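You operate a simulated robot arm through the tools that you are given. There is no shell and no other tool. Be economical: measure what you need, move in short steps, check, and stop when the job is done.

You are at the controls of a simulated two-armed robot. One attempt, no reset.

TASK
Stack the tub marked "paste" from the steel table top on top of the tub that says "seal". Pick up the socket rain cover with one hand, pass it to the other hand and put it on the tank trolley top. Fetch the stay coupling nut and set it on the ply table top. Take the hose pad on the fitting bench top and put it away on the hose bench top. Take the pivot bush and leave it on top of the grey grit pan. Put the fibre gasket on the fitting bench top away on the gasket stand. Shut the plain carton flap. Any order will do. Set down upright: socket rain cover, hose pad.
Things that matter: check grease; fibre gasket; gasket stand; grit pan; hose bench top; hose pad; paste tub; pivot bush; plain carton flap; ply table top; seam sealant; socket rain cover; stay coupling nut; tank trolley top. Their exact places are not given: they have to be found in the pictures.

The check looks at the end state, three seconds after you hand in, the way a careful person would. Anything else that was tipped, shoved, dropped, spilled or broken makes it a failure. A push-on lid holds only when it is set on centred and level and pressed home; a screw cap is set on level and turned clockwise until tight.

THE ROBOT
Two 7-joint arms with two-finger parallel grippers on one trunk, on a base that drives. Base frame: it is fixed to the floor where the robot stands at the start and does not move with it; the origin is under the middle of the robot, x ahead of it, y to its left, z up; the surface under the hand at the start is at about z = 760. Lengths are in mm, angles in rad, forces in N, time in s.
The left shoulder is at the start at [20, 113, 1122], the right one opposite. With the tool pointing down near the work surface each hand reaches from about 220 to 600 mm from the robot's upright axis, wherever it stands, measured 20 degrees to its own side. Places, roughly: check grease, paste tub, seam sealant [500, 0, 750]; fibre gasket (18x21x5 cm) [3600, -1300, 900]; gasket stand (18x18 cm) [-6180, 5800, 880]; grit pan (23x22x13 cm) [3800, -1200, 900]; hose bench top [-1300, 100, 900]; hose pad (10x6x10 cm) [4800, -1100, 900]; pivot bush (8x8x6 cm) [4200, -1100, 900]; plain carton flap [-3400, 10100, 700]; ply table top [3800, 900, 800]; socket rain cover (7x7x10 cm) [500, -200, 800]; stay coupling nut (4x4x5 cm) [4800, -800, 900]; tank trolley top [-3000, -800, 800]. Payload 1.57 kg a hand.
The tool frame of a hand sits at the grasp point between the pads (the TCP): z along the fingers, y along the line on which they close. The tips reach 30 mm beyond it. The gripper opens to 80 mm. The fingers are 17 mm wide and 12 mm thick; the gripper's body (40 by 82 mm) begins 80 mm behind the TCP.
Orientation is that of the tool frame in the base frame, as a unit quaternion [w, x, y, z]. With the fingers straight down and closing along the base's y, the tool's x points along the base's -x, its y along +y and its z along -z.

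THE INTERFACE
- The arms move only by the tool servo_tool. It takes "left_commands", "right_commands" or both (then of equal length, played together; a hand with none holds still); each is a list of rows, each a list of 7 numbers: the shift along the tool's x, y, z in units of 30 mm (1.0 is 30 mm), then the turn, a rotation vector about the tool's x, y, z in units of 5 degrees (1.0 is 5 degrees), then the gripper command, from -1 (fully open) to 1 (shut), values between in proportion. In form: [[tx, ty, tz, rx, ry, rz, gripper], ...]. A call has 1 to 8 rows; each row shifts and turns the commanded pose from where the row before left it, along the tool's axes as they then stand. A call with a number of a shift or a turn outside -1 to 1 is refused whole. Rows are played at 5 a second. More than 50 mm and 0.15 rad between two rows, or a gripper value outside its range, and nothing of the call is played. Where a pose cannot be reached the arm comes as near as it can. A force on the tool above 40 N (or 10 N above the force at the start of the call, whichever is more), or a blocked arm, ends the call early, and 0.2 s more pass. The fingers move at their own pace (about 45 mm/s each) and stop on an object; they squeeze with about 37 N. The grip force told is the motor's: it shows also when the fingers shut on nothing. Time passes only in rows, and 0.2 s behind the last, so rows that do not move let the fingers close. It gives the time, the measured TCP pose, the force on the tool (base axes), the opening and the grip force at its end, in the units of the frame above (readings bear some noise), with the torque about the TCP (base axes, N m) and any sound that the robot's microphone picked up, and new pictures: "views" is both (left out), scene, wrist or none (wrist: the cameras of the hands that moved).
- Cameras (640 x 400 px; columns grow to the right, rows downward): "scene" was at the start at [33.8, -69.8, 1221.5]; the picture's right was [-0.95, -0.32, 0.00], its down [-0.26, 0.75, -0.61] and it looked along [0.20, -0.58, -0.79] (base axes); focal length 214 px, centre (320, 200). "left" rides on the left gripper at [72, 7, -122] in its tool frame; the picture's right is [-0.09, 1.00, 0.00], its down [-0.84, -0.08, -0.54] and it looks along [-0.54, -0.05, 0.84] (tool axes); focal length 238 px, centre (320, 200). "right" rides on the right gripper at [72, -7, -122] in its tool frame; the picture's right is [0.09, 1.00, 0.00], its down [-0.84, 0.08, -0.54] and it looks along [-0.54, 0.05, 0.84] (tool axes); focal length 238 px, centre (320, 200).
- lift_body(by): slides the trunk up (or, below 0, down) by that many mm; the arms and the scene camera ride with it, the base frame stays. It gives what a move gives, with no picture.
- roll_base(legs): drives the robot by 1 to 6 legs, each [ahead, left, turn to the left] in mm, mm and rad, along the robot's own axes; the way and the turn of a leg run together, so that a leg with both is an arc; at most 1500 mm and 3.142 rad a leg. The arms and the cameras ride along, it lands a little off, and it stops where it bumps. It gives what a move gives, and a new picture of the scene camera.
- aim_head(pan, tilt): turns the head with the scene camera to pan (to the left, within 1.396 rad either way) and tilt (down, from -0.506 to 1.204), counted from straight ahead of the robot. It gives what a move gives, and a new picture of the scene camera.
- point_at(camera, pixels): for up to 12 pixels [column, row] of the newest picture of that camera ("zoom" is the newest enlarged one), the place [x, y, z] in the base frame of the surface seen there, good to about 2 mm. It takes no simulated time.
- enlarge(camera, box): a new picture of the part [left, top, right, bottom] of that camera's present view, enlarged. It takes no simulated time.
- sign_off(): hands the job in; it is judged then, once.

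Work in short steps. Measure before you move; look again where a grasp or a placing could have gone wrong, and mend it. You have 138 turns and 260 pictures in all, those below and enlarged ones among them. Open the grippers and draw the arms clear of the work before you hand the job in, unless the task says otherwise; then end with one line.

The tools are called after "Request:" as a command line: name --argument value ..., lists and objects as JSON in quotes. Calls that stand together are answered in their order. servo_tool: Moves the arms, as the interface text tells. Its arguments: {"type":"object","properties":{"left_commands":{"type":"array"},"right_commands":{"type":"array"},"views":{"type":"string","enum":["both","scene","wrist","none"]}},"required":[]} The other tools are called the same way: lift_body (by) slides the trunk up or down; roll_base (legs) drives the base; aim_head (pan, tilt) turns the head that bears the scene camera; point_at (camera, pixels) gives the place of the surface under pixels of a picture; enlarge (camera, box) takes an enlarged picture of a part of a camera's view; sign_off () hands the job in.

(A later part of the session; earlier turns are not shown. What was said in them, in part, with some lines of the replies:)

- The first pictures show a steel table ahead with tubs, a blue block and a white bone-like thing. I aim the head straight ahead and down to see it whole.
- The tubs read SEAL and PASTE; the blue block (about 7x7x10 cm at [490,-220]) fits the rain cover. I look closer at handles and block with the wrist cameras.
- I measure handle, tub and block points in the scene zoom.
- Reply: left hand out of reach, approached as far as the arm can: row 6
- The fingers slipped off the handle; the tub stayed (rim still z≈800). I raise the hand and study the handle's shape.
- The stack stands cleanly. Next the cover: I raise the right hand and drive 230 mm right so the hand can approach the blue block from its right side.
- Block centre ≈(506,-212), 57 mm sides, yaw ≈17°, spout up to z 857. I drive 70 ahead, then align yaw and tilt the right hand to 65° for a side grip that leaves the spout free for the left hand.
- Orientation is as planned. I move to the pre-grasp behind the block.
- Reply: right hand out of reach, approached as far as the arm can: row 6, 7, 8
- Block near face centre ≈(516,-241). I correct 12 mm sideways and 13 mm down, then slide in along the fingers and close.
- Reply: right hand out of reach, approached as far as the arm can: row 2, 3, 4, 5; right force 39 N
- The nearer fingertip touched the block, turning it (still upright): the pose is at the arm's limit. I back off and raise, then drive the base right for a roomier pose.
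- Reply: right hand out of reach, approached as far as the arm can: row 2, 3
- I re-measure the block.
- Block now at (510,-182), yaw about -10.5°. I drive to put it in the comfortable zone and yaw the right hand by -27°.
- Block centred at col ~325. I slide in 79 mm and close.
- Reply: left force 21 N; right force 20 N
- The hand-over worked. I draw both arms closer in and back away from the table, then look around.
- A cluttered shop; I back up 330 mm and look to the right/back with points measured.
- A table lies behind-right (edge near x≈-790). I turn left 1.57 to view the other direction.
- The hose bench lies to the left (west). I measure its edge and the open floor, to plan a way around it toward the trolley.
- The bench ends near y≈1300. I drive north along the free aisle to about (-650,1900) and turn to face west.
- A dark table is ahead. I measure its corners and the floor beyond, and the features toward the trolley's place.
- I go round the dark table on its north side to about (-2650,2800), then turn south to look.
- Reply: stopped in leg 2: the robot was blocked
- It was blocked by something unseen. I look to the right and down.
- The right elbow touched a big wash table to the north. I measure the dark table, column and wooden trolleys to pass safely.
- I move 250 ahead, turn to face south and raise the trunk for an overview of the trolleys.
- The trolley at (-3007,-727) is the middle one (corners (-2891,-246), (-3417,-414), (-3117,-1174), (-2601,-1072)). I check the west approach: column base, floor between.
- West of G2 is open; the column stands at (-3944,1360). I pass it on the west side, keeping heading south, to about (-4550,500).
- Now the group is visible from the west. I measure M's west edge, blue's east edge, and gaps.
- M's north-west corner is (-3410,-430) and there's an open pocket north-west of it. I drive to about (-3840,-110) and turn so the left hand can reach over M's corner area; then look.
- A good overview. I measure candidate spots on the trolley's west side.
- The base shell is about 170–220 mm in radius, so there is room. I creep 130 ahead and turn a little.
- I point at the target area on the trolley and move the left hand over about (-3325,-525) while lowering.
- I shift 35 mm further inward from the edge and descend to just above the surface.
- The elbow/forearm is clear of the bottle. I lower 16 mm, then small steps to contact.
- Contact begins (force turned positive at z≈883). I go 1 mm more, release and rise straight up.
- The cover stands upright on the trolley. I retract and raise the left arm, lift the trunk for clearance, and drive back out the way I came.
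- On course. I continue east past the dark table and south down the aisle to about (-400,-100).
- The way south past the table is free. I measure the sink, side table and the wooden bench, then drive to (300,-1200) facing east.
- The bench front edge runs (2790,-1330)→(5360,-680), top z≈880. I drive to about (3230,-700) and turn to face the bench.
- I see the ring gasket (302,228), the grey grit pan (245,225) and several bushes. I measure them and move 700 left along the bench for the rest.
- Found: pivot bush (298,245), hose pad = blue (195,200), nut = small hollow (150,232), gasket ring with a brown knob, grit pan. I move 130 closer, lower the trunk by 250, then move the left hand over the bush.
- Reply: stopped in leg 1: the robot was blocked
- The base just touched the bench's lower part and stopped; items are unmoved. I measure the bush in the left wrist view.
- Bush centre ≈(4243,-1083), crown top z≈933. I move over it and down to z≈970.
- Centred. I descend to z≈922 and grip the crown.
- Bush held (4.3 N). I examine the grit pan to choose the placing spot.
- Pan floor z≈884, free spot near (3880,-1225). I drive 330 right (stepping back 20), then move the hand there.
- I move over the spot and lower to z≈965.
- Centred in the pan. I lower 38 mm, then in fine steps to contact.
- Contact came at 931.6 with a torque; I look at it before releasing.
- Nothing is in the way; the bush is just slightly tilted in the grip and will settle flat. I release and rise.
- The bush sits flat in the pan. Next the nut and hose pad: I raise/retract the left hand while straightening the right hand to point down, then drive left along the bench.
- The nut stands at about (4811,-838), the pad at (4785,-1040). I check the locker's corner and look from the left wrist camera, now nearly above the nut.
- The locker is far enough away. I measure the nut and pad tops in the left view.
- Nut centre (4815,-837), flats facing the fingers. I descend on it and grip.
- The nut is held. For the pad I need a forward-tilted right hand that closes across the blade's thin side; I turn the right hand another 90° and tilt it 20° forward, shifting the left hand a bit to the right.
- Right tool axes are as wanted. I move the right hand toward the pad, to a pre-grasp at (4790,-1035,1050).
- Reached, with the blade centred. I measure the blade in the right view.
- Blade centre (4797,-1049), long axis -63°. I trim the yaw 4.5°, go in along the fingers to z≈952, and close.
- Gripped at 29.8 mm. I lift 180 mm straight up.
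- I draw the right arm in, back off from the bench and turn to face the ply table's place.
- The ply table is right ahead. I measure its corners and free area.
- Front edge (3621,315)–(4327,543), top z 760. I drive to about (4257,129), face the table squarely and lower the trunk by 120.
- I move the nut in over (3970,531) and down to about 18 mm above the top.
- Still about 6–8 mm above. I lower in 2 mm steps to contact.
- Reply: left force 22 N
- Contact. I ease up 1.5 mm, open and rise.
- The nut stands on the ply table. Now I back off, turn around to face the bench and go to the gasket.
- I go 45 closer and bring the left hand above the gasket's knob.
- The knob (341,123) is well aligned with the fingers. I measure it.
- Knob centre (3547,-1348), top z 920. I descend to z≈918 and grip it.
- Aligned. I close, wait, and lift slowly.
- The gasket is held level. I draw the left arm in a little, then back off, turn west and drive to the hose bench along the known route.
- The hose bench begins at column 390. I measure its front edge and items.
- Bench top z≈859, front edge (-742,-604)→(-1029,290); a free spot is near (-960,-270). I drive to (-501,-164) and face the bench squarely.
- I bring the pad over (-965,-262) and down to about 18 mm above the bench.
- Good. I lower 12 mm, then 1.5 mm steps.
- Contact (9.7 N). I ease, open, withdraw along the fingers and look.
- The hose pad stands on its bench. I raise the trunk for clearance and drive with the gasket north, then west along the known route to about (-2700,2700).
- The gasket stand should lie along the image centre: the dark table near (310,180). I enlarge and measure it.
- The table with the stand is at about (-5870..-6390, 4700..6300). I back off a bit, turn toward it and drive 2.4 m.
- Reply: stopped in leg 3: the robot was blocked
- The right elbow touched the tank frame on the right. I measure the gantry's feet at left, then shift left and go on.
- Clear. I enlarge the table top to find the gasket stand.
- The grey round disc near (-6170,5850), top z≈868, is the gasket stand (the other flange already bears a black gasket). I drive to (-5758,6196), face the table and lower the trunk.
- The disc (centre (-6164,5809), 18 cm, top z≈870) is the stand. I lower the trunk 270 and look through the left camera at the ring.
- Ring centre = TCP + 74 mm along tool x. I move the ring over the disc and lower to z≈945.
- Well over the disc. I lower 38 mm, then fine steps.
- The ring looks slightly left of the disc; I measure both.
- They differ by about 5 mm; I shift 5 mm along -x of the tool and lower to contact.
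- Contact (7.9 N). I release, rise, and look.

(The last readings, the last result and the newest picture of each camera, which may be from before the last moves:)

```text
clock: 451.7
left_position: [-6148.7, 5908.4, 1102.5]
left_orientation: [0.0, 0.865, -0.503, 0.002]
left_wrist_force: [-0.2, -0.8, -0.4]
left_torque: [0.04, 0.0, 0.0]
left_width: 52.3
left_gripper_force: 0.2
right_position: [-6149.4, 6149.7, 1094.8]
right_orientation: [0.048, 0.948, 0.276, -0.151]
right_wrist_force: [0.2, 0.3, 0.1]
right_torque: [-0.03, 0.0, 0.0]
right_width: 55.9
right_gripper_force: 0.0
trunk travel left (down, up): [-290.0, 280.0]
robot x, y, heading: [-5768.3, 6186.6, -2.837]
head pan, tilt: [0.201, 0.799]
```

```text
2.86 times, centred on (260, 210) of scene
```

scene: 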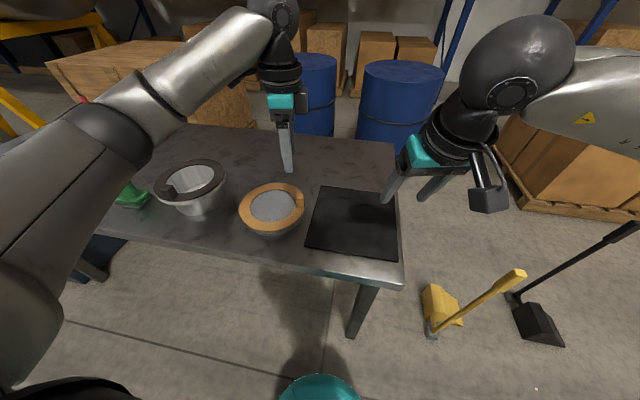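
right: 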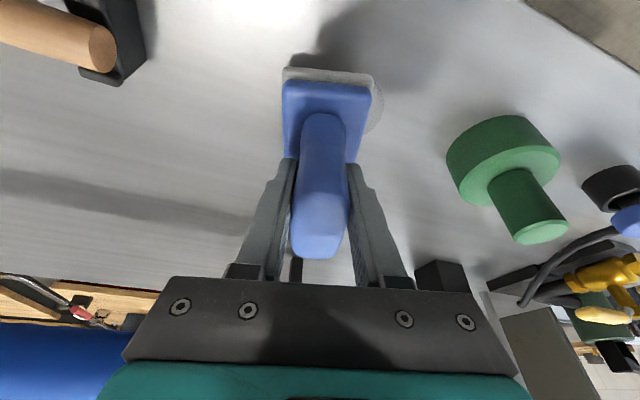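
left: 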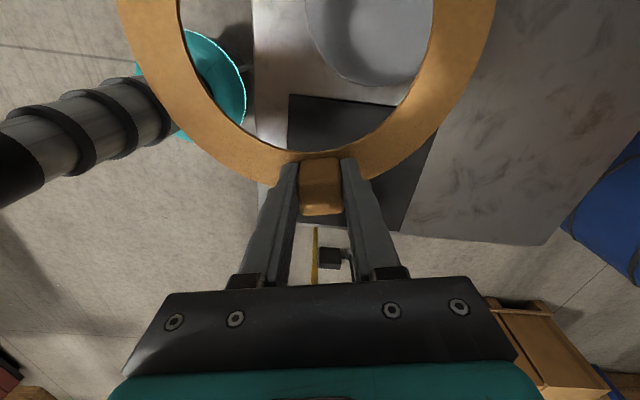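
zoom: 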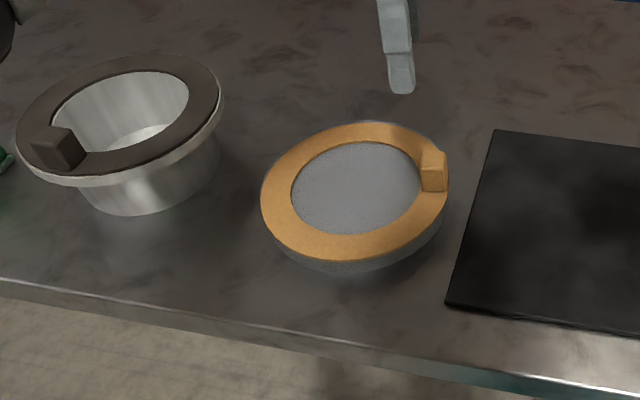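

The gasket lies centred on its stand. Last is the carton flap: I raise the trunk, back off, turn toward (-3400,10100) and drive part-way.

Request:
lift_body --by 200

Request:
roll_base --legs '[[-350, 0, 0], [0, 0, -2.42], [1200, 0, 0]]'

Request:
aim_head --pan 0.0 --tilt 0.35

```text
clock: 453.9
left_position: [-6149.1, 5907.3, 1301.8]
left_orientation: [0.001, 0.864, -0.504, 0.001]
left_wrist_force: [0.2, -0.1, 0.3]
left_torque: [-0.01, 0.0, 0.01]
left_width: 52.2
left_gripper_force: 0.1
right_position: [-6148.5, 6150.4, 1293.9]
right_orientation: [0.049, 0.948, 0.276, -0.151]
right_wrist_force: [0.6, -0.2, 0.1]
right_torque: [-0.05, -0.01, 0.0]
right_width: 56.3
right_gripper_force: 0.0
trunk travel left (down, up): [-490.0, 80.0]
robot x, y, heading: [-5767.2, 6190.1, -2.838]
head pan, tilt: [0.201, 0.799]
```

```text
clock: 467.5
left_position: [-4727.0, 7769.6, 1302.8]
left_orientation: [-0.002, 0.162, 0.987, 0.0]
left_wrist_force: [0.5, 0.1, 0.7]
left_torque: [0.02, -0.02, -0.01]
left_width: 52.1
left_gripper_force: 0.0
right_position: [-4565.7, 7591.1, 1293.9]
right_orientation: [0.124, -0.596, 0.787, 0.099]
right_wrist_force: [0.2, 0.6, 0.2]
right_torque: [0.01, 0.0, 0.01]
right_width: 56.2
right_gripper_force: 0.1
trunk travel left (down, up): [-490.0, 80.0]
robot x, y, heading: [-4823.6, 7306.1, 1.032]
head pan, tilt: [0.201, 0.799]
```

scene: 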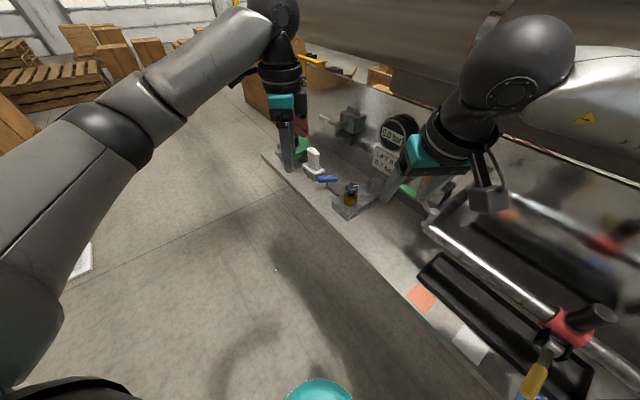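

```text
clock: 468.4
left_position: [-4728.0, 7769.9, 1302.9]
left_orientation: [-0.002, 0.161, 0.987, 0.001]
left_wrist_force: [0.5, -0.4, 0.2]
left_torque: [0.02, -0.02, -0.03]
left_width: 51.8
left_gripper_force: 0.1
right_position: [-4565.1, 7589.5, 1293.8]
right_orientation: [0.124, -0.596, 0.787, 0.099]
right_wrist_force: [-0.9, 0.4, -0.1]
right_torque: [0.0, -0.01, 0.04]
right_width: 56.1
right_gripper_force: 0.1
trunk travel left (down, up): [-490.0, 80.0]
robot x, y, heading: [-4823.1, 7306.5, 1.031]
head pan, tilt: [0.0, 0.351]
```

scene: 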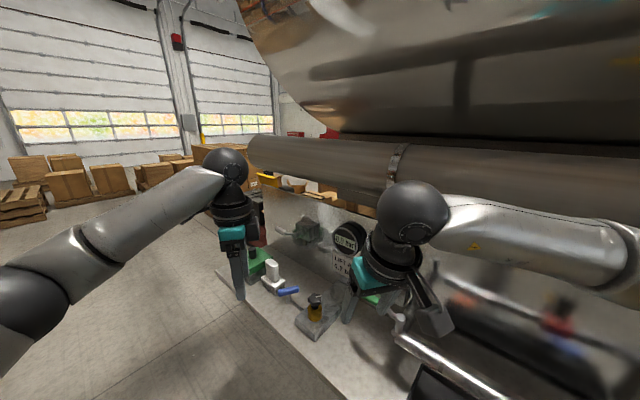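

A long table is close on the right. I shift left 450, then advance 1500 and look.

Request:
roll_base --legs '[[0, 450, 0], [0, 0, 0.25], [1400, 0, 0]]'

Request:
aim_head --pan -0.45 --tilt 0.35

```text
clock: 478.5
left_position: [-4826.1, 9333.7, 1302.9]
left_orientation: [-0.001, 0.043, 0.999, 0.001]
left_wrist_force: [-0.8, -0.5, -0.7]
left_torque: [0.01, -0.03, 0.0]
left_width: 51.9
left_gripper_force: 0.1
right_position: [-4627.2, 9198.7, 1295.7]
right_orientation: [0.111, -0.685, 0.711, 0.113]
right_wrist_force: [-0.7, -0.3, 0.0]
right_torque: [-0.01, -0.04, 0.01]
right_width: 56.2
right_gripper_force: 0.0
trunk travel left (down, up): [-490.0, 80.0]
robot x, y, heading: [-4812.0, 8857.0, 1.272]
head pan, tilt: [0.0, 0.351]
```

scene: 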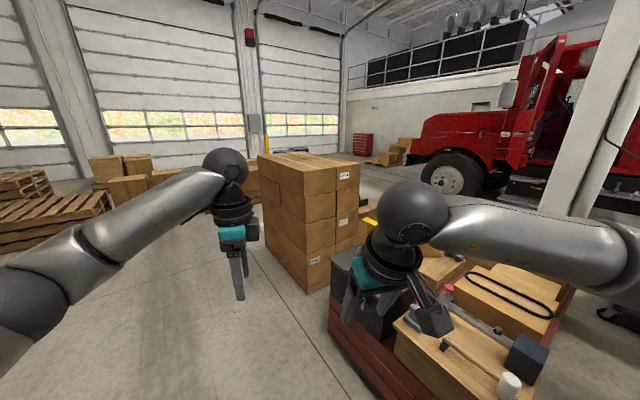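

```text
clock: 479.4
left_position: [-4825.8, 9333.4, 1301.7]
left_orientation: [-0.002, 0.042, 0.999, 0.0]
left_wrist_force: [0.6, 0.5, -0.3]
left_torque: [0.0, -0.01, 0.01]
left_width: 51.9
left_gripper_force: 0.1
right_position: [-4627.9, 9196.7, 1294.7]
right_orientation: [0.111, -0.686, 0.71, 0.113]
right_wrist_force: [0.6, -0.1, 0.3]
right_torque: [-0.01, 0.01, 0.01]
right_width: 55.9
right_gripper_force: 0.0
trunk travel left (down, up): [-490.0, 80.0]
robot x, y, heading: [-4811.4, 8860.0, 1.274]
head pan, tilt: [-0.45, 0.351]
```

scene: 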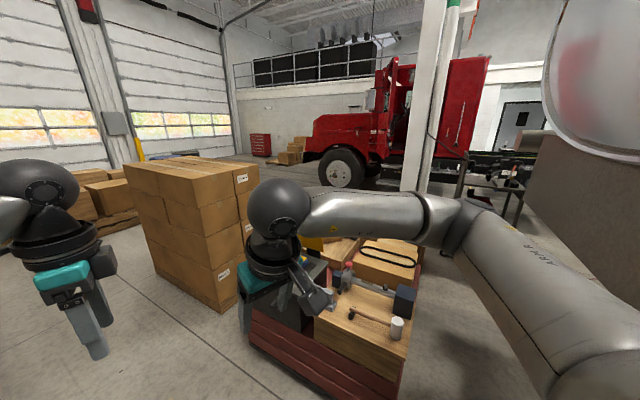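

A red cart with boxes is to the right ahead. I measure it and search for the carton at (-3400,10100).

Request:
point_at --camera "scene" --pixels '[[375, 340], [340, 250], [395, 265], [320, 250], [300, 330], [395, 385], [410, 250], [180, 165], [230, 300], [440, 280], [325, 270], [290, 280]]'

Request:
enlarge --camera "scene" --box '[230, 200, 450, 360]'

```text
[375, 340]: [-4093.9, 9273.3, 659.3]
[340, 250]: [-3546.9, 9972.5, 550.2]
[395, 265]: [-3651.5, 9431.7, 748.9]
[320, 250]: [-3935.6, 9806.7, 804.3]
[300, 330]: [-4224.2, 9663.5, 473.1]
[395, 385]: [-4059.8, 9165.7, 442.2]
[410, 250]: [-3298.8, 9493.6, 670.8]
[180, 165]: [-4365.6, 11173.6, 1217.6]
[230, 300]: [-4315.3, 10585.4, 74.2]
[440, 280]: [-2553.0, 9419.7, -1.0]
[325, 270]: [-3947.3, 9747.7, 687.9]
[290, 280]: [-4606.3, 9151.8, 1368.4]
```

```text
2.50 times, centred on (340, 280) of scene
```

zoom: 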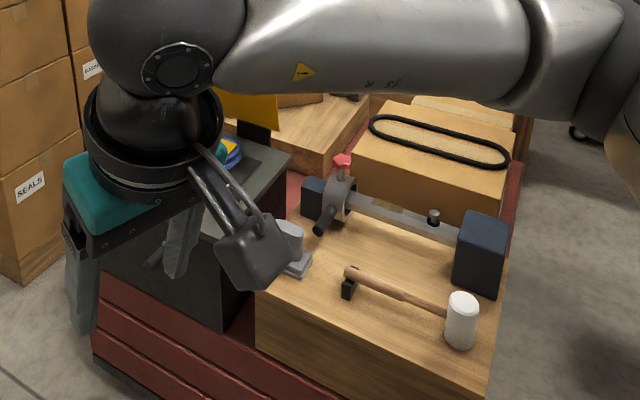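

The red cart spans about x -4220..-3200. The flap should be on its far part. I advance 750 and look right over it, with the right arm tucked out of view.

Request:
roll_base --legs '[[750, 0, 0]]'

Request:
aim_head --pan -0.95 --tilt 0.45

```text
clock: 483.5
left_position: [-4606.0, 10057.0, 1301.1]
left_orientation: [-0.002, 0.041, 0.999, -0.001]
left_wrist_force: [0.7, -0.2, -0.5]
left_torque: [0.02, 0.02, -0.02]
left_width: 51.8
left_gripper_force: 0.0
right_position: [-4408.6, 9920.3, 1295.4]
right_orientation: [0.11, -0.688, 0.708, 0.113]
right_wrist_force: [0.2, -0.5, 0.0]
right_torque: [-0.01, 0.04, 0.0]
right_width: 55.9
right_gripper_force: 0.0
trunk travel left (down, up): [-490.0, 80.0]
robot x, y, heading: [-4590.2, 9584.5, 1.275]
head pan, tilt: [-0.45, 0.351]
```

scene: 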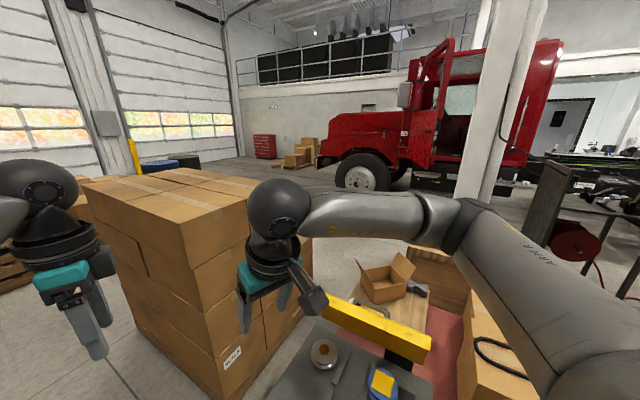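

```text
clock: 484.4
left_position: [-4608.2, 10056.8, 1302.9]
left_orientation: [-0.002, 0.04, 0.999, 0.0]
left_wrist_force: [0.7, 0.1, 0.7]
left_torque: [0.02, 0.02, -0.02]
left_width: 51.9
left_gripper_force: 0.1
right_position: [-4408.5, 9921.9, 1293.9]
right_orientation: [0.11, -0.688, 0.708, 0.113]
right_wrist_force: [0.3, -0.1, 0.2]
right_torque: [-0.01, 0.03, 0.03]
right_width: 55.8
right_gripper_force: 0.2
trunk travel left (down, up): [-490.0, 80.0]
robot x, y, heading: [-4594.1, 9583.1, 1.279]
head pan, tilt: [-0.949, 0.45]
5 turns are left
```

scene: 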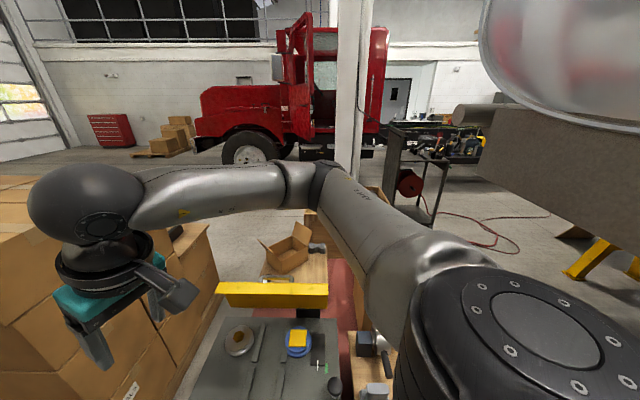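

Only five turns remain, so I gather everything needed at once: a dense set of points on the open carton (at (290,245)), the floor around the cart, and a view ahead for the route round the box stack.

Request:
point_at --camera "scene" --pixels '[[215, 300], [205, 235], [185, 375], [225, 270], [240, 320], [335, 240], [330, 225], [345, 270], [310, 205], [250, 200], [440, 225], [290, 190]]'

Request:
enlarge --camera "scene" --box '[250, 215, 346, 275]'

Request:
point_at --camera "zoom" --pixels '[[60, 130], [130, 130], [200, 130], [270, 130], [340, 130], [410, 130], [60, 180], [130, 180], [200, 180], [270, 180], [340, 180], [410, 180]]'

Request:
point_at --camera "zoom" --pixels '[[60, 230], [130, 230], [200, 230], [270, 230], [340, 230], [410, 230], [130, 290], [200, 290], [270, 290], [340, 290], [410, 290], [200, 340]]'

Request:
point_at --camera "zoom" --pixels '[[270, 60], [310, 60], [350, 60], [390, 60], [300, 90], [340, 90], [380, 90], [90, 155], [110, 210], [160, 250], [470, 230], [520, 290]]'

Request:
aim_head --pan -0.25 --tilt 0.45

Request:
point_at --camera "scene" --pixels '[[60, 250], [100, 300], [150, 250], [200, 250], [250, 300], [300, 350], [330, 250], [200, 180], [100, 200], [150, 330], [40, 330], [280, 200]]'

```text
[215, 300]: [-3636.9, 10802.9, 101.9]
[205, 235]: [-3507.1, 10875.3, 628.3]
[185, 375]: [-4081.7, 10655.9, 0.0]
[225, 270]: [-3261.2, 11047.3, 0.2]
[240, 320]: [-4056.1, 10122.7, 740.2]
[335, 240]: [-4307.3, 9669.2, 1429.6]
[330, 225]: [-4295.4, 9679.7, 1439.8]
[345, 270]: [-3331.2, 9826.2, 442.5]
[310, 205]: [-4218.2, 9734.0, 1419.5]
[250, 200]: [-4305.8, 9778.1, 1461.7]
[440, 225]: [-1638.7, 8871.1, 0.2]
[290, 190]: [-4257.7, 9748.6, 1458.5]
```

```text
6.67 times, centred on (298, 245) of scene
```

zoom: 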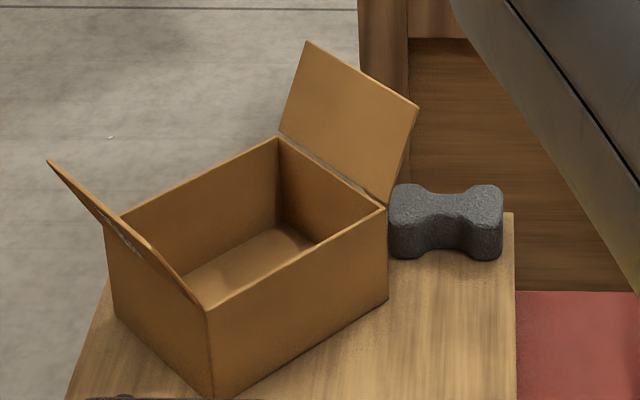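

```text
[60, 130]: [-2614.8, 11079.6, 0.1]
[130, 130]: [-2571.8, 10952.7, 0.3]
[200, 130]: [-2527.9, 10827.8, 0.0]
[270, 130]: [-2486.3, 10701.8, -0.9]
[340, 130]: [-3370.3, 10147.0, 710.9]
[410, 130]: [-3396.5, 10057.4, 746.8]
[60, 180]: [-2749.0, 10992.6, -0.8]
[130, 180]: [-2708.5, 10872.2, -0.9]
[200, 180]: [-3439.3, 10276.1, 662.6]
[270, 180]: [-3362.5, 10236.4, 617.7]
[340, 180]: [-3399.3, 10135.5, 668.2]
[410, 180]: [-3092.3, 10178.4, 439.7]
```

```text
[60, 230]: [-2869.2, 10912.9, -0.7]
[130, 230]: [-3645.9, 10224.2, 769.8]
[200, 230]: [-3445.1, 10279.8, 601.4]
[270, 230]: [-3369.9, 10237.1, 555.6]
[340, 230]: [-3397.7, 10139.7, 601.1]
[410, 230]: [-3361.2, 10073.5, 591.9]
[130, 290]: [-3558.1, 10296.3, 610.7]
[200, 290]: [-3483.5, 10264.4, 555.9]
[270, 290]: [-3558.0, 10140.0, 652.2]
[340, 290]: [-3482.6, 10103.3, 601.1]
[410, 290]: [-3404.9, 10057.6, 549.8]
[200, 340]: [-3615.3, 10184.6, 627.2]
```

```text
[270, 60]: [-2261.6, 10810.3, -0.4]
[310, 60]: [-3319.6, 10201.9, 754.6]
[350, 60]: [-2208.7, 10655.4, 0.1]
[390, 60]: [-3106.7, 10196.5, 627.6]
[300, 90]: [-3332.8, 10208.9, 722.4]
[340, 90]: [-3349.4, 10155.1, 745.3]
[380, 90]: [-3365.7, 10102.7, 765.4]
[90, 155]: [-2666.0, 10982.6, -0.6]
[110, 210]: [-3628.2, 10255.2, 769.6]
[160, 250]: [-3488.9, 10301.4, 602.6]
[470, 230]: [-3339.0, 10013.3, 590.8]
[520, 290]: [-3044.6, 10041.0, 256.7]
```

```text
clock: 485.5
left_position: [-4607.1, 10056.5, 1302.2]
left_orientation: [-0.002, 0.041, 0.999, 0.0]
left_wrist_force: [0.3, -0.7, 0.5]
left_torque: [-0.01, 0.0, -0.02]
left_width: 52.0
left_gripper_force: 0.2
right_position: [-4406.4, 9920.9, 1295.2]
right_orientation: [0.111, -0.688, 0.708, 0.113]
right_wrist_force: [0.5, 0.8, 0.7]
right_torque: [0.01, 0.03, 0.03]
right_width: 56.3
right_gripper_force: 0.0
trunk travel left (down, up): [-490.0, 80.0]
robot x, y, heading: [-4594.0, 9579.9, 1.274]
head pan, tilt: [-0.25, 0.45]
```

scene: 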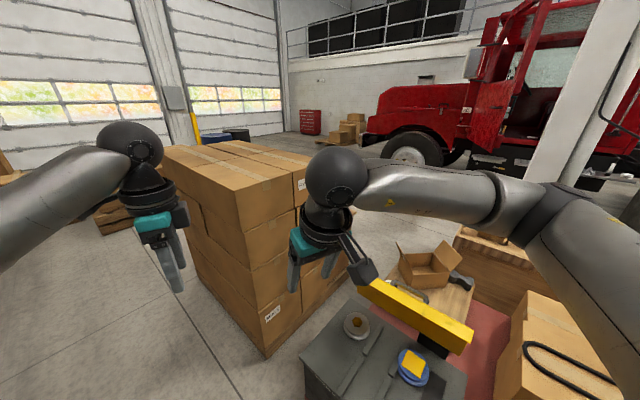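

```text
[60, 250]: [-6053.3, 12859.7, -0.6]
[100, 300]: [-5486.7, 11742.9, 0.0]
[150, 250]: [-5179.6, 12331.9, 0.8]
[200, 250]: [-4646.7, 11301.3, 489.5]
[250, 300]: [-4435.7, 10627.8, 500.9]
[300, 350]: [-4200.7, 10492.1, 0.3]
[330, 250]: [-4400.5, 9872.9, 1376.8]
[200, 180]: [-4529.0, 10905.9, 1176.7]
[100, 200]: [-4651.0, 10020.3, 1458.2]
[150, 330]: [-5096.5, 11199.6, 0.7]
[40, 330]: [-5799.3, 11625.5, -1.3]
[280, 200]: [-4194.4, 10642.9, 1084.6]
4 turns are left
```

The carton's right flap (hinge mid ≈(-3391,10160,672), leaning outward to z≈770) is the one at the given place; it's reachable only from the north-east, past the box stack. I turn, drive round the stack to the cart's north side, lower the trunk, close the right fingers and look.

Request:
roll_base --legs '[[0, 0, -2.529], [-1050, 0, 0], [-1050, 0, 0], [0, 860, 0], [0, 820, 0], [1410, 0, 0]]'

Request:
lift_body --by -300

Request:
servo_tool --right_commands '[[0, 0, 0, 0, 0, 0, 1], [0, 0, 0, 0, 0, 0, 1], [0, 0, 0, 0, 0, 0, 1], [0, 0, 0, 0, 0, 0, 1]]' --views "wrist"

Request:
aim_head --pan -0.6 --tilt 0.8

Request:
point_at --camera "scene" --pixels '[[260, 150], [300, 150], [340, 150], [380, 150], [260, 190], [300, 190], [340, 190], [380, 190], [260, 230], [300, 230], [340, 230], [380, 230]]'

Request:
point_at --camera "scene" --pixels '[[220, 170], [280, 170], [320, 170], [360, 170], [420, 170], [280, 210], [320, 210], [360, 210], [420, 210], [320, 260], [360, 260], [400, 260]]'

Request:
enlarge --camera "scene" --box '[220, 110, 420, 270]'

```text
clock: 503.8
left_position: [-4650.9, 11289.5, 1302.5]
left_orientation: [-0.002, 0.963, 0.268, 0.003]
left_wrist_force: [-0.6, -0.6, 0.7]
left_torque: [0.02, -0.05, 0.02]
left_width: 52.0
left_gripper_force: 0.1
right_position: [-4893.2, 11283.0, 1294.9]
right_orientation: [0.144, 0.463, 0.872, -0.07]
right_wrist_force: [-0.2, 0.2, -0.1]
right_torque: [0.0, -0.03, -0.01]
right_width: 56.2
right_gripper_force: 0.0
trunk travel left (down, up): [-490.0, 80.0]
robot x, y, heading: [-4941.8, 11663.2, -1.248]
head pan, tilt: [-0.25, 0.45]
stopped in leg 4: the robot was blocked; the commanded pose is now the measured one
```

scene: 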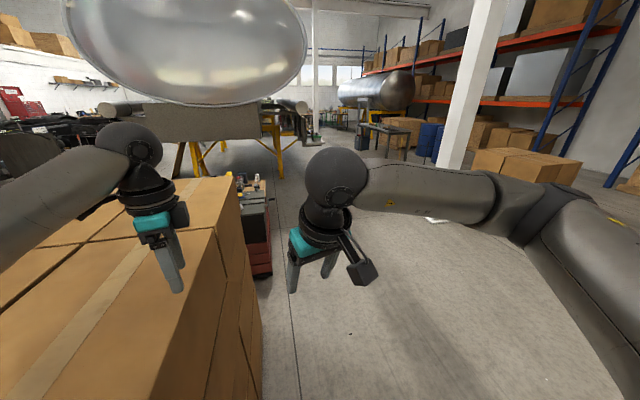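

```text
clock: 504.9
left_position: [-4648.5, 11290.3, 1251.4]
left_orientation: [0.007, 0.963, 0.268, 0.0]
left_wrist_force: [-0.6, 4.0, 9.5]
left_torque: [0.51, 0.2, -0.05]
left_width: 54.6
left_gripper_force: 2.2
right_position: [-4891.8, 11284.5, 1231.8]
right_orientation: [0.143, 0.464, 0.871, -0.07]
right_wrist_force: [0.2, -0.5, -0.7]
right_torque: [0.01, -0.01, 0.0]
right_width: 56.1
right_gripper_force: 0.1
trunk travel left (down, up): [-428.0, 142.0]
robot x, y, heading: [-4940.5, 11660.8, -1.246]
head pan, tilt: [-0.25, 0.45]
stopped: the force on the tool passed its limit at 65 N (the readings are from after the stop); the commanded pose is now the measured one
```

```text
clock: 505.9
left_position: [-4648.5, 11290.2, 1249.7]
left_orientation: [0.008, 0.963, 0.268, -0.001]
left_wrist_force: [1.3, 2.8, 12.1]
left_torque: [0.47, 0.11, -0.11]
left_width: 53.3
left_gripper_force: 0.8
right_position: [-4891.1, 11285.6, 1230.8]
right_orientation: [0.143, 0.464, 0.872, -0.07]
right_wrist_force: [-0.3, -0.3, 0.7]
right_torque: [-0.02, 0.01, 0.01]
right_width: 0.1
right_gripper_force: 18.2
trunk travel left (down, up): [-428.0, 142.0]
robot x, y, heading: [-4940.6, 11664.0, -1.245]
head pan, tilt: [-0.25, 0.45]
```

right: 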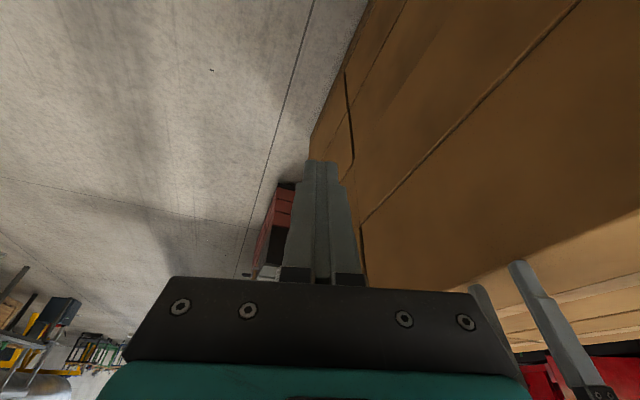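

```text
clock: 506.7
left_position: [-4648.1, 11289.4, 1248.9]
left_orientation: [0.008, 0.963, 0.269, 0.0]
left_wrist_force: [1.4, 3.3, 13.0]
left_torque: [0.54, 0.12, -0.07]
left_width: 53.3
left_gripper_force: 0.8
right_position: [-4892.9, 11284.5, 1231.8]
right_orientation: [0.143, 0.463, 0.872, -0.07]
right_wrist_force: [-0.4, -0.4, 0.8]
right_torque: [0.0, -0.01, -0.03]
right_width: 0.0
right_gripper_force: 21.3
trunk travel left (down, up): [-428.0, 142.0]
robot x, y, heading: [-4938.4, 11667.1, -1.241]
head pan, tilt: [-0.6, 0.799]
```

scene: 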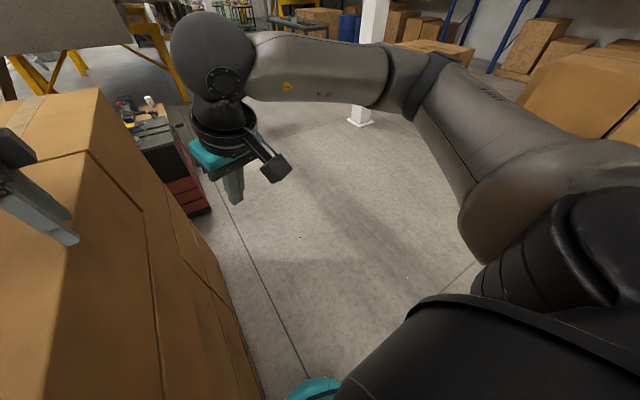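

```text
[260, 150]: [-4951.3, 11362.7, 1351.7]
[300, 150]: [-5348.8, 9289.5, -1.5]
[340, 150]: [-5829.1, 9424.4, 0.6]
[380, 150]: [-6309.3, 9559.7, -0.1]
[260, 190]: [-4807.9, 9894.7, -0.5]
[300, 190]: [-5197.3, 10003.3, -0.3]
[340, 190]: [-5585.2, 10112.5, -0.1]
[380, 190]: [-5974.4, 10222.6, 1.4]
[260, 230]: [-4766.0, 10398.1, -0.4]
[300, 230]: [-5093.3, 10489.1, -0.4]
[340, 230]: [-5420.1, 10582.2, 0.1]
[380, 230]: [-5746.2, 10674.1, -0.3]
```

```text
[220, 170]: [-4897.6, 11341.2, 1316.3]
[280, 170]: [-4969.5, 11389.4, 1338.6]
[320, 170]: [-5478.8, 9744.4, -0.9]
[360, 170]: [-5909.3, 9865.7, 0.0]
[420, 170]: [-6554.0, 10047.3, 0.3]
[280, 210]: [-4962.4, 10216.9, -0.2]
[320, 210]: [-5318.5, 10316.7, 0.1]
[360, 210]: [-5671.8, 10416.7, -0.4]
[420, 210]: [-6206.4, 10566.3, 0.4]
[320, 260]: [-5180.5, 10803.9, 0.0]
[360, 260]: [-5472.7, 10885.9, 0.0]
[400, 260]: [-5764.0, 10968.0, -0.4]
```

```text
2.50 times, centred on (320, 190) of scene
3 turns are left
```

zoom: 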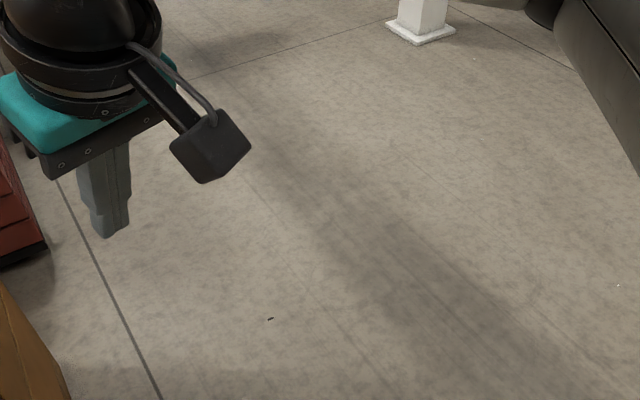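

The stack is longer than judged and the left fingertips rest on it. I raise the trunk, move away, and go round with a wider berth, then look at the flap.

Request:
lift_body --by 130

Request:
roll_base --legs '[[0, -170, 0], [-760, 0, 0], [0, 770, 0], [0, 770, 0], [1080, 0, 0], [1060, 0, 0]]'

Request:
aim_head --pan -0.62 --tilt 0.9

Request:
point_at --camera "scene" --pixels '[[260, 150], [300, 150], [340, 150], [380, 150], [260, 190], [300, 190], [340, 190], [380, 190], [260, 230], [300, 230], [340, 230], [380, 230]]'

```text
clock: 508.3
left_position: [-4647.9, 11287.4, 1380.0]
left_orientation: [0.006, 0.963, 0.268, -0.002]
left_wrist_force: [-0.2, -0.7, -0.4]
left_torque: [0.0, -0.02, 0.01]
left_width: 51.9
left_gripper_force: 0.0
right_position: [-4892.0, 11283.8, 1361.5]
right_orientation: [0.143, 0.463, 0.872, -0.07]
right_wrist_force: [0.1, 0.4, -0.5]
right_torque: [0.02, 0.0, 0.0]
right_width: 0.0
right_gripper_force: 21.1
trunk travel left (down, up): [-558.0, 12.0]
robot x, y, heading: [-4941.0, 11668.3, -1.248]
head pan, tilt: [-0.6, 0.799]
```

```text
clock: 531.1
left_position: [-2905.8, 10444.8, 1379.8]
left_orientation: [0.006, 0.962, 0.272, -0.001]
left_wrist_force: [-0.5, 0.4, 0.0]
left_torque: [-0.01, -0.01, -0.02]
left_width: 51.8
left_gripper_force: 0.0
right_position: [-3149.6, 10437.6, 1363.9]
right_orientation: [0.144, 0.46, 0.874, -0.07]
right_wrist_force: [0.2, 0.3, -0.3]
right_torque: [0.0, 0.0, 0.01]
right_width: 0.1
right_gripper_force: 21.2
trunk travel left (down, up): [-558.0, 12.0]
robot x, y, heading: [-3203.2, 10819.9, -1.236]
head pan, tilt: [-0.6, 0.799]
```

scene: 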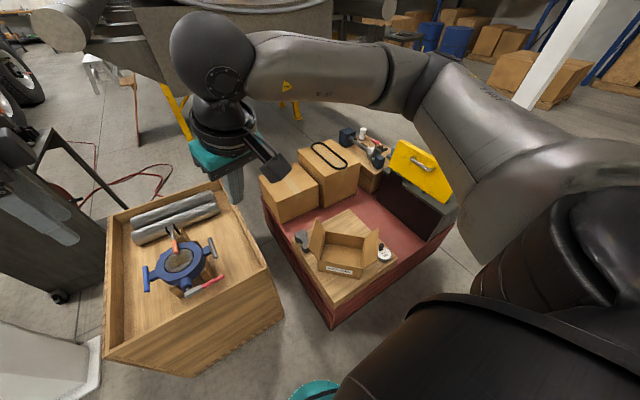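

```text
clock: 531.8
left_position: [-2906.3, 10443.0, 1379.4]
left_orientation: [0.007, 0.963, 0.27, -0.001]
left_wrist_force: [0.5, -1.2, 0.3]
left_torque: [0.01, -0.03, 0.01]
left_width: 51.8
left_gripper_force: 0.0
right_position: [-3149.6, 10437.7, 1362.9]
right_orientation: [0.143, 0.46, 0.873, -0.069]
right_wrist_force: [0.3, 0.7, -0.3]
right_torque: [0.03, 0.0, -0.01]
right_width: 0.0
right_gripper_force: 21.2
trunk travel left (down, up): [-558.0, 12.0]
robot x, y, heading: [-3199.8, 10820.0, -1.24]
head pan, tilt: [-0.62, 0.901]
```

scene: 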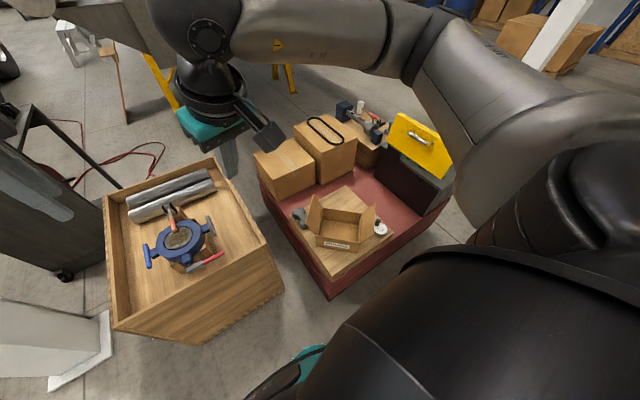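

```text
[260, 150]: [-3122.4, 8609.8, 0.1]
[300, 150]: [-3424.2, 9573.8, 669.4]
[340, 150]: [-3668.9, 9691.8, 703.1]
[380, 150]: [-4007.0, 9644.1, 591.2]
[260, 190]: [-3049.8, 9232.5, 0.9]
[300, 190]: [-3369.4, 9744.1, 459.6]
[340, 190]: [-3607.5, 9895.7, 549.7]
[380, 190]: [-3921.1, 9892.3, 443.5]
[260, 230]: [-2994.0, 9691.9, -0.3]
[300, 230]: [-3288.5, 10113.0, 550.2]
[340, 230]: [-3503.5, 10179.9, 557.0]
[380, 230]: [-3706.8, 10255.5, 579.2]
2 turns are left
```

The carton is in clear view, its open east flap nearest the right hand, and there is a free corridor ahead. With the measured geometry I advance 200, lower the trunk, bring the closed right fingers outside the flap, sweep it over inward and press it down, then rise and look.

Request:
roll_base --legs '[[200, 0, 0]]'

Request:
lift_body --by -420

Request:
servo_tool --right_commands '[[0.073, -0.947, -0.035, 0, 0, 0, 1], [0.073, -0.947, -0.035, 0, 0, 0, 1], [0.073, -0.947, -0.035, 0, 0, 0, 1], [0.073, -0.947, -0.035, 0, 0, 0, 1], [0.073, -0.947, -0.035, 0, 0, 0, 1], [0.073, -0.947, -0.035, 0, 0, 0, 1], [0.073, -0.947, -0.035, 0, 0, 0, 1], [0.073, -0.947, -0.035, 0, 0, 0, 1]]' --views "none"

Request:
servo_tool --right_commands '[[0.073, -0.947, -0.035, 0, 0, 0, 1], [0.298, 0, 0.902, 0, 0, 0, 1], [0.298, 0, 0.902, 0, 0, 0, 1], [0.298, 0, 0.902, 0, 0, 0, 1], [0.298, 0, 0.902, 0, 0, 0, 1], [0.298, 0, 0.902, 0, 0, 0, 1], [0.298, 0, 0.902, 0, 0, 0, 1], [0.298, 0, 0.902, 0, 0, 0, 1]]' --views "none"

Request:
servo_tool --right_commands '[[0.663, -0.394, -0.329, 0, 0, 0, 1], [0.663, -0.394, -0.329, 0, 0, 0, 1], [0.663, -0.394, -0.329, 0, 0, 0, 1], [0.663, -0.394, -0.329, 0, 0, 0, 1], [0.67, -0.395, -0.313, 0, 0, 0, 1], [0.67, -0.395, -0.313, 0, 0, 0, 1], [0.547, -0.237, 0.254, 0, 0, 0, 1], [0.547, -0.237, 0.254, 0, 0, 0, 1]]' --views "none"

Request:
servo_tool --right_commands '[[0.259, -0.079, 0.317, 0, 0, 0, 1], [0.259, -0.079, 0.317, 0, 0, 0, 1], [0.052, 0, 0.158, 0, 0, 0, 1], [0.052, 0, 0.158, 0, 0, 0, 1], [0, 0, 0, 0, 0, 0, 1]]' --views "none"

Request:
servo_tool --right_commands '[[-0.313, 0, -0.947, 0, 0, 0, 1], [-0.313, 0, -0.947, 0, 0, 0, 1], [-0.313, 0, -0.947, 0, 0, 0, 1], [-0.313, 0, -0.947, 0, 0, 0, 1], [-0.313, 0, -0.947, 0, 0, 0, 1], [-0.313, 0, -0.947, 0, 0, 0, 1]]' --views "wrist"

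Request:
aim_head --pan -0.83 --tilt 0.8

Request:
point_at --camera "right" --pixels '[[250, 60], [320, 60], [390, 60], [250, 110], [320, 110], [390, 110], [280, 150], [360, 150], [320, 20], [200, 110], [440, 110], [320, 140]]'

Request:
enlarge --camera "scene" --box '[200, 100, 440, 300]'

```text
clock: 533.4
left_position: [-2840.7, 10254.6, 1379.2]
left_orientation: [0.007, 0.962, 0.273, -0.001]
left_wrist_force: [-0.1, 0.6, -0.2]
left_torque: [-0.03, -0.01, -0.04]
left_width: 52.0
left_gripper_force: 0.1
right_position: [-3083.6, 10248.9, 1361.6]
right_orientation: [0.142, 0.459, 0.874, -0.069]
right_wrist_force: [-0.9, -0.7, 0.3]
right_torque: [0.0, 0.0, -0.01]
right_width: 0.0
right_gripper_force: 21.6
trunk travel left (down, up): [-558.0, 12.0]
robot x, y, heading: [-3137.5, 10630.9, -1.237]
head pan, tilt: [-0.62, 0.901]
```

scene: 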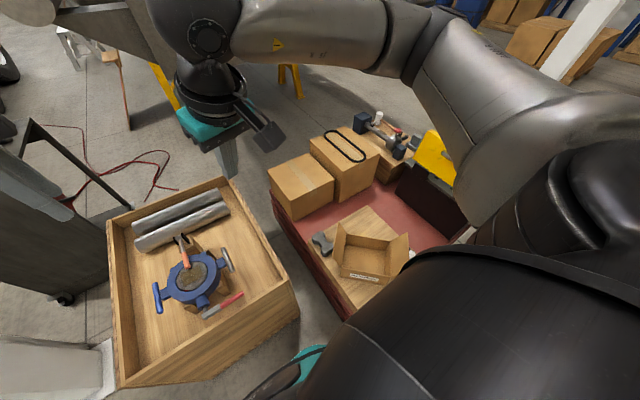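

```text
refused: -420 is not a number from -400 to 400
```

```text
clock: 535.1
left_position: [-2839.1, 10256.6, 1379.5]
left_orientation: [0.008, 0.962, 0.273, 0.0]
left_wrist_force: [1.1, 1.2, 0.3]
left_torque: [-0.03, -0.01, 0.01]
left_width: 52.0
left_gripper_force: 0.0
right_position: [-3282.3, 10135.0, 1362.3]
right_orientation: [0.144, 0.46, 0.874, -0.07]
right_wrist_force: [0.1, 0.5, -0.8]
right_torque: [0.03, -0.04, 0.02]
right_width: 0.0
right_gripper_force: 21.3
trunk travel left (down, up): [-558.0, 12.0]
robot x, y, heading: [-3133.5, 10629.0, -1.237]
head pan, tilt: [-0.62, 0.901]
```

```text
clock: 537.0
left_position: [-2838.9, 10256.5, 1379.2]
left_orientation: [0.007, 0.962, 0.273, 0.0]
left_wrist_force: [-0.2, -0.3, 0.4]
left_torque: [0.04, 0.01, -0.02]
left_width: 51.9
left_gripper_force: 0.1
right_position: [-3303.8, 10122.7, 1162.8]
right_orientation: [0.144, 0.459, 0.874, -0.069]
right_wrist_force: [0.6, 0.9, -0.1]
right_torque: [0.01, 0.0, -0.01]
right_width: 0.3
right_gripper_force: 21.0
trunk travel left (down, up): [-558.0, 12.0]
robot x, y, heading: [-3138.7, 10629.8, -1.239]
head pan, tilt: [-0.62, 0.901]
```

```text
clock: 538.8
left_position: [-2835.1, 10254.2, 1377.7]
left_orientation: [0.005, 0.962, 0.273, -0.001]
left_wrist_force: [0.3, 0.2, 0.1]
left_torque: [0.03, 0.05, -0.03]
left_width: 52.0
left_gripper_force: 0.1
right_position: [-3421.0, 10184.1, 1153.0]
right_orientation: [0.148, 0.481, 0.86, -0.077]
right_wrist_force: [-1.6, 5.1, -5.9]
right_torque: [-0.73, -0.27, -0.05]
right_width: 0.0
right_gripper_force: 21.3
right hand out of reach, approached as far as the arm can: row 4, 5, 6, 7
trunk travel left (down, up): [-558.0, 12.0]
robot x, y, heading: [-3134.3, 10630.2, -1.231]
head pan, tilt: [-0.62, 0.901]
```

```text
clock: 540.0
left_position: [-2839.0, 10256.2, 1380.0]
left_orientation: [0.007, 0.962, 0.273, 0.0]
left_wrist_force: [0.4, 0.1, 0.3]
left_torque: [0.02, -0.03, 0.02]
left_width: 52.1
left_gripper_force: 0.0
right_position: [-3434.9, 10195.5, 1114.8]
right_orientation: [0.143, 0.483, 0.861, -0.071]
right_wrist_force: [0.7, -0.1, -0.3]
right_torque: [-0.01, -0.01, 0.01]
right_width: 0.1
right_gripper_force: 21.2
right hand out of reach, approached as far as the arm can: row 2
trunk travel left (down, up): [-558.0, 12.0]
robot x, y, heading: [-3133.7, 10629.0, -1.237]
head pan, tilt: [-0.62, 0.901]
```

```text
clock: 541.4
left_position: [-2839.5, 10256.7, 1381.3]
left_orientation: [0.006, 0.962, 0.273, -0.001]
left_wrist_force: [0.3, -0.1, 0.0]
left_torque: [-0.02, 0.02, -0.05]
left_width: 51.8
left_gripper_force: 0.0
right_position: [-3399.1, 10190.8, 1284.7]
right_orientation: [0.141, 0.484, 0.861, -0.072]
right_wrist_force: [-0.2, -1.1, -0.9]
right_torque: [-0.03, -0.03, 0.01]
right_width: 0.0
right_gripper_force: 21.3
right hand out of reach, approached as far as the arm can: row 1, 2, 3, 5
trunk travel left (down, up): [-558.0, 12.0]
robot x, y, heading: [-3136.7, 10632.0, -1.236]
head pan, tilt: [-0.62, 0.901]
```

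right: 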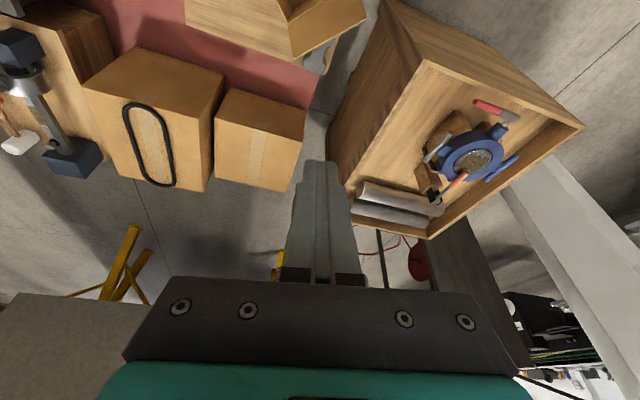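

```text
clock: 542.1
left_position: [-2838.5, 10256.2, 1378.3]
left_orientation: [0.008, 0.962, 0.274, -0.001]
left_wrist_force: [0.7, 0.3, -0.2]
left_torque: [0.0, 0.01, 0.0]
left_width: 52.1
left_gripper_force: 0.1
right_position: [-3398.1, 10189.0, 1286.2]
right_orientation: [0.14, 0.484, 0.861, -0.072]
right_wrist_force: [-0.3, 0.1, -0.1]
right_torque: [0.02, 0.03, 0.02]
right_width: 0.0
right_gripper_force: 21.5
trunk travel left (down, up): [-558.0, 12.0]
robot x, y, heading: [-3137.5, 10625.6, -1.232]
head pan, tilt: [-0.831, 0.799]
```

scene: 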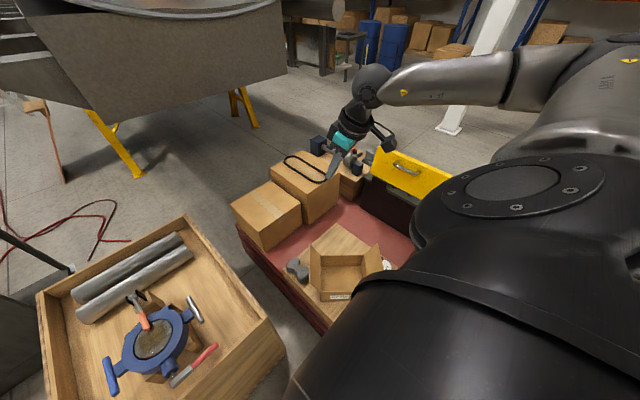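

```text
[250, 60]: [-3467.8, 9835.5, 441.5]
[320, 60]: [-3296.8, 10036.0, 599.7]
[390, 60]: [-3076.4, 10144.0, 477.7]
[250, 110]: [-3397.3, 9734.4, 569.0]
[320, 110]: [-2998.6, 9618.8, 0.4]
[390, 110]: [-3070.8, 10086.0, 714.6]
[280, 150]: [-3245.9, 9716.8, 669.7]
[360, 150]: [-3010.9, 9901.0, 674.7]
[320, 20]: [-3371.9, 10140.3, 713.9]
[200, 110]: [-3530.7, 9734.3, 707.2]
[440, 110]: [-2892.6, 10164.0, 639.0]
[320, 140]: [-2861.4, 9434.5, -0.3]
```

```text
2.00 times, centred on (320, 200) of scene
1 turns are left
```

zoom: 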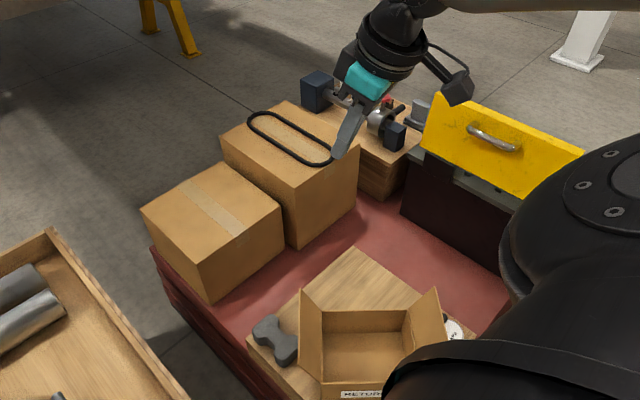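

Everything stays as measured (a flap point again at (-3372,10140,714)); only the trunk lowering was refused. In this last turn I lower 400, turn the hand to follow the arm, sweep the flap inward, press it down, rise, open and hand in.

Request:
lift_body --by -400

Request:
servo_tool --right_commands '[[0, 0, 0, 0.311, -0.012, 0.95, 1], [0, 0, 0, 0.311, -0.012, 0.95, 1], [0, 0, 0, 0.311, -0.012, 0.95, 1], [0, 0, 0, 0.311, -0.012, 0.95, 1], [0, 0, 0, 0.311, -0.012, 0.95, 1], [0, 0, 0, 0.311, -0.012, 0.95, 1], [0, 0, 0, 0.311, -0.012, 0.95, 1]]' --views "none"

Request:
servo_tool --right_commands '[[-0.472, 0.833, 0.163, 0, 0, 0, 1], [-0.472, 0.833, 0.163, 0, 0, 0, 1], [-0.472, 0.833, 0.163, 0, 0, 0, 1], [-0.472, 0.833, 0.163, 0, 0, 0, 1]]' --views "none"

Request:
servo_tool --right_commands '[[0.296, -0.01, 0.904, 0, 0, 0, 1], [0.296, -0.01, 0.904, 0, 0, 0, 1], [0.296, -0.01, 0.904, 0, 0, 0, 1], [0.296, -0.01, 0.904, 0, 0, 0, 1], [0.296, -0.01, 0.904, 0, 0, 0, 1]]' --views "none"

Request:
servo_tool --right_commands '[[0.284, -0.764, -0.207, 0, 0, 0, 1], [0.284, -0.764, -0.207, 0, 0, 0, 1], [0.284, -0.764, -0.207, 0, 0, 0, 1], [0.284, -0.764, -0.207, 0, 0, 0, 1], [0.288, -0.765, -0.191, 0, 0, 0, 1], [0.288, -0.765, -0.191, 0, 0, 0, 1], [0.319, -0.459, 0.33, 0, 0, 0, 1], [0.319, -0.459, 0.33, 0, 0, 0, 1]]' --views "none"

Request:
servo_tool --right_commands '[[0.184, -0.153, 0.343, 0, 0, 0, 1], [0.184, -0.153, 0.343, 0, 0, 0, 1], [0.052, 0, 0.158, 0, 0, 0, 1], [0.052, 0, 0.158, 0, 0, 0, 1], [0, 0, 0, 0, 0, 0, 1]]' --views "none"

Request:
servo_tool --right_commands '[[-0.311, 0, -0.95, 0, 0, 0, 1], [-0.311, 0, -0.95, 0, 0, 0, 1], [-0.311, 0, -0.95, 0, 0, 0, 1], [-0.311, 0, -0.95, 0, 0, 0, 1], [-0.311, 0, -0.95, 0, 0, 0, 1], [-0.311, 0, -0.95, 0, 0, 0, -1], [0, 0, 0, 0, 0, 0, -1], [0, 0, 0, 0, 0, 0, -1]]' --views "none"

Request:
sign_off

```text
clock: 545.9
left_position: [-2839.1, 10255.6, 979.0]
left_orientation: [0.007, 0.962, 0.273, -0.001]
left_wrist_force: [-0.1, 0.5, 0.2]
left_torque: [-0.02, 0.0, 0.0]
left_width: 52.0
left_gripper_force: 0.0
right_position: [-3399.3, 10189.6, 886.2]
right_orientation: [0.141, 0.484, 0.861, -0.072]
right_wrist_force: [0.0, -0.6, 0.9]
right_torque: [0.05, 0.01, 0.0]
right_width: 0.0
right_gripper_force: 21.2
trunk travel left (down, up): [-158.0, 412.0]
robot x, y, heading: [-3132.4, 10628.2, -1.239]
head pan, tilt: [-0.831, 0.799]
```

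```text
clock: 547.5
left_position: [-2839.5, 10254.9, 978.9]
left_orientation: [0.007, 0.962, 0.273, 0.0]
left_wrist_force: [-0.4, 0.6, -0.2]
left_torque: [0.02, -0.02, 0.01]
left_width: 52.1
left_gripper_force: 0.0
right_position: [-3398.1, 10187.7, 885.2]
right_orientation: [0.114, 0.721, 0.675, -0.111]
right_wrist_force: [0.5, -0.5, -0.1]
right_torque: [0.01, 0.01, -0.01]
right_width: 0.0
right_gripper_force: 21.6
trunk travel left (down, up): [-158.0, 412.0]
robot x, y, heading: [-3136.1, 10629.4, -1.233]
head pan, tilt: [-0.831, 0.799]
```

```text
clock: 548.5
left_position: [-2837.5, 10254.8, 980.6]
left_orientation: [0.007, 0.962, 0.274, -0.001]
left_wrist_force: [-0.8, 0.3, 0.7]
left_torque: [0.02, 0.01, -0.01]
left_width: 51.9
left_gripper_force: 0.0
right_position: [-3300.8, 10123.1, 886.7]
right_orientation: [0.113, 0.721, 0.675, -0.112]
right_wrist_force: [1.1, -0.5, 0.2]
right_torque: [-0.01, -0.01, -0.01]
right_width: 0.0
right_gripper_force: 21.0
trunk travel left (down, up): [-158.0, 412.0]
robot x, y, heading: [-3133.7, 10627.2, -1.237]
head pan, tilt: [-0.831, 0.799]
```

```text
clock: 549.7
left_position: [-2838.7, 10256.5, 979.7]
left_orientation: [0.008, 0.962, 0.273, -0.001]
left_wrist_force: [0.6, 0.2, 0.1]
left_torque: [-0.01, -0.01, 0.01]
left_width: 51.8
left_gripper_force: 0.1
right_position: [-3302.0, 10123.7, 742.2]
right_orientation: [0.114, 0.72, 0.675, -0.11]
right_wrist_force: [0.6, -0.2, 0.2]
right_torque: [0.04, 0.02, -0.02]
right_width: 0.0
right_gripper_force: 21.1
trunk travel left (down, up): [-158.0, 412.0]
robot x, y, heading: [-3136.1, 10629.2, -1.236]
head pan, tilt: [-0.831, 0.799]
```

```text
clock: 551.5
left_position: [-2838.8, 10256.4, 979.6]
left_orientation: [0.007, 0.962, 0.273, 0.0]
left_wrist_force: [0.0, -0.2, -1.1]
left_torque: [-0.01, 0.0, 0.0]
left_width: 52.1
left_gripper_force: 0.0
right_position: [-3464.3, 10204.8, 735.0]
right_orientation: [0.114, 0.72, 0.675, -0.111]
right_wrist_force: [-0.2, 0.1, 1.2]
right_torque: [0.02, 0.0, 0.01]
right_width: 0.0
right_gripper_force: 21.2
trunk travel left (down, up): [-158.0, 412.0]
robot x, y, heading: [-3133.8, 10632.0, -1.232]
head pan, tilt: [-0.831, 0.799]
```

```text
clock: 552.7
left_position: [-2838.4, 10257.8, 981.3]
left_orientation: [0.007, 0.962, 0.273, -0.002]
left_wrist_force: [0.0, -0.1, 0.3]
left_torque: [-0.01, -0.01, -0.01]
left_width: 52.1
left_gripper_force: 0.0
right_position: [-3472.0, 10210.0, 703.6]
right_orientation: [0.115, 0.72, 0.674, -0.114]
right_wrist_force: [-4.8, 8.5, 29.5]
right_torque: [0.22, 0.1, 0.08]
right_width: 0.3
right_gripper_force: 21.3
trunk travel left (down, up): [-158.0, 412.0]
robot x, y, heading: [-3136.4, 10628.8, -1.236]
head pan, tilt: [-0.831, 0.799]
```

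```text
clock: 554.5
left_position: [-2839.5, 10255.6, 979.7]
left_orientation: [0.008, 0.962, 0.273, -0.001]
left_wrist_force: [0.0, 0.0, 0.0]
left_torque: [-0.01, -0.01, -0.01]
left_width: 51.9
left_gripper_force: 0.0
right_position: [-3473.5, 10210.4, 882.3]
right_orientation: [0.113, 0.72, 0.675, -0.111]
right_wrist_force: [0.3, 0.5, -0.9]
right_torque: [0.01, -0.01, 0.03]
right_width: 68.1
right_gripper_force: 0.1
trunk travel left (down, up): [-158.0, 412.0]
robot x, y, heading: [-3132.2, 10632.5, -1.237]
head pan, tilt: [-0.831, 0.799]
```

```text
The job is handed in.
```

I've handed the job in. I saw six of the seven tasks finished in the pictures. The carton flap was swept over and pressed down to 29.5 N at rim height, but I had no picture left to confirm it stayed shut.
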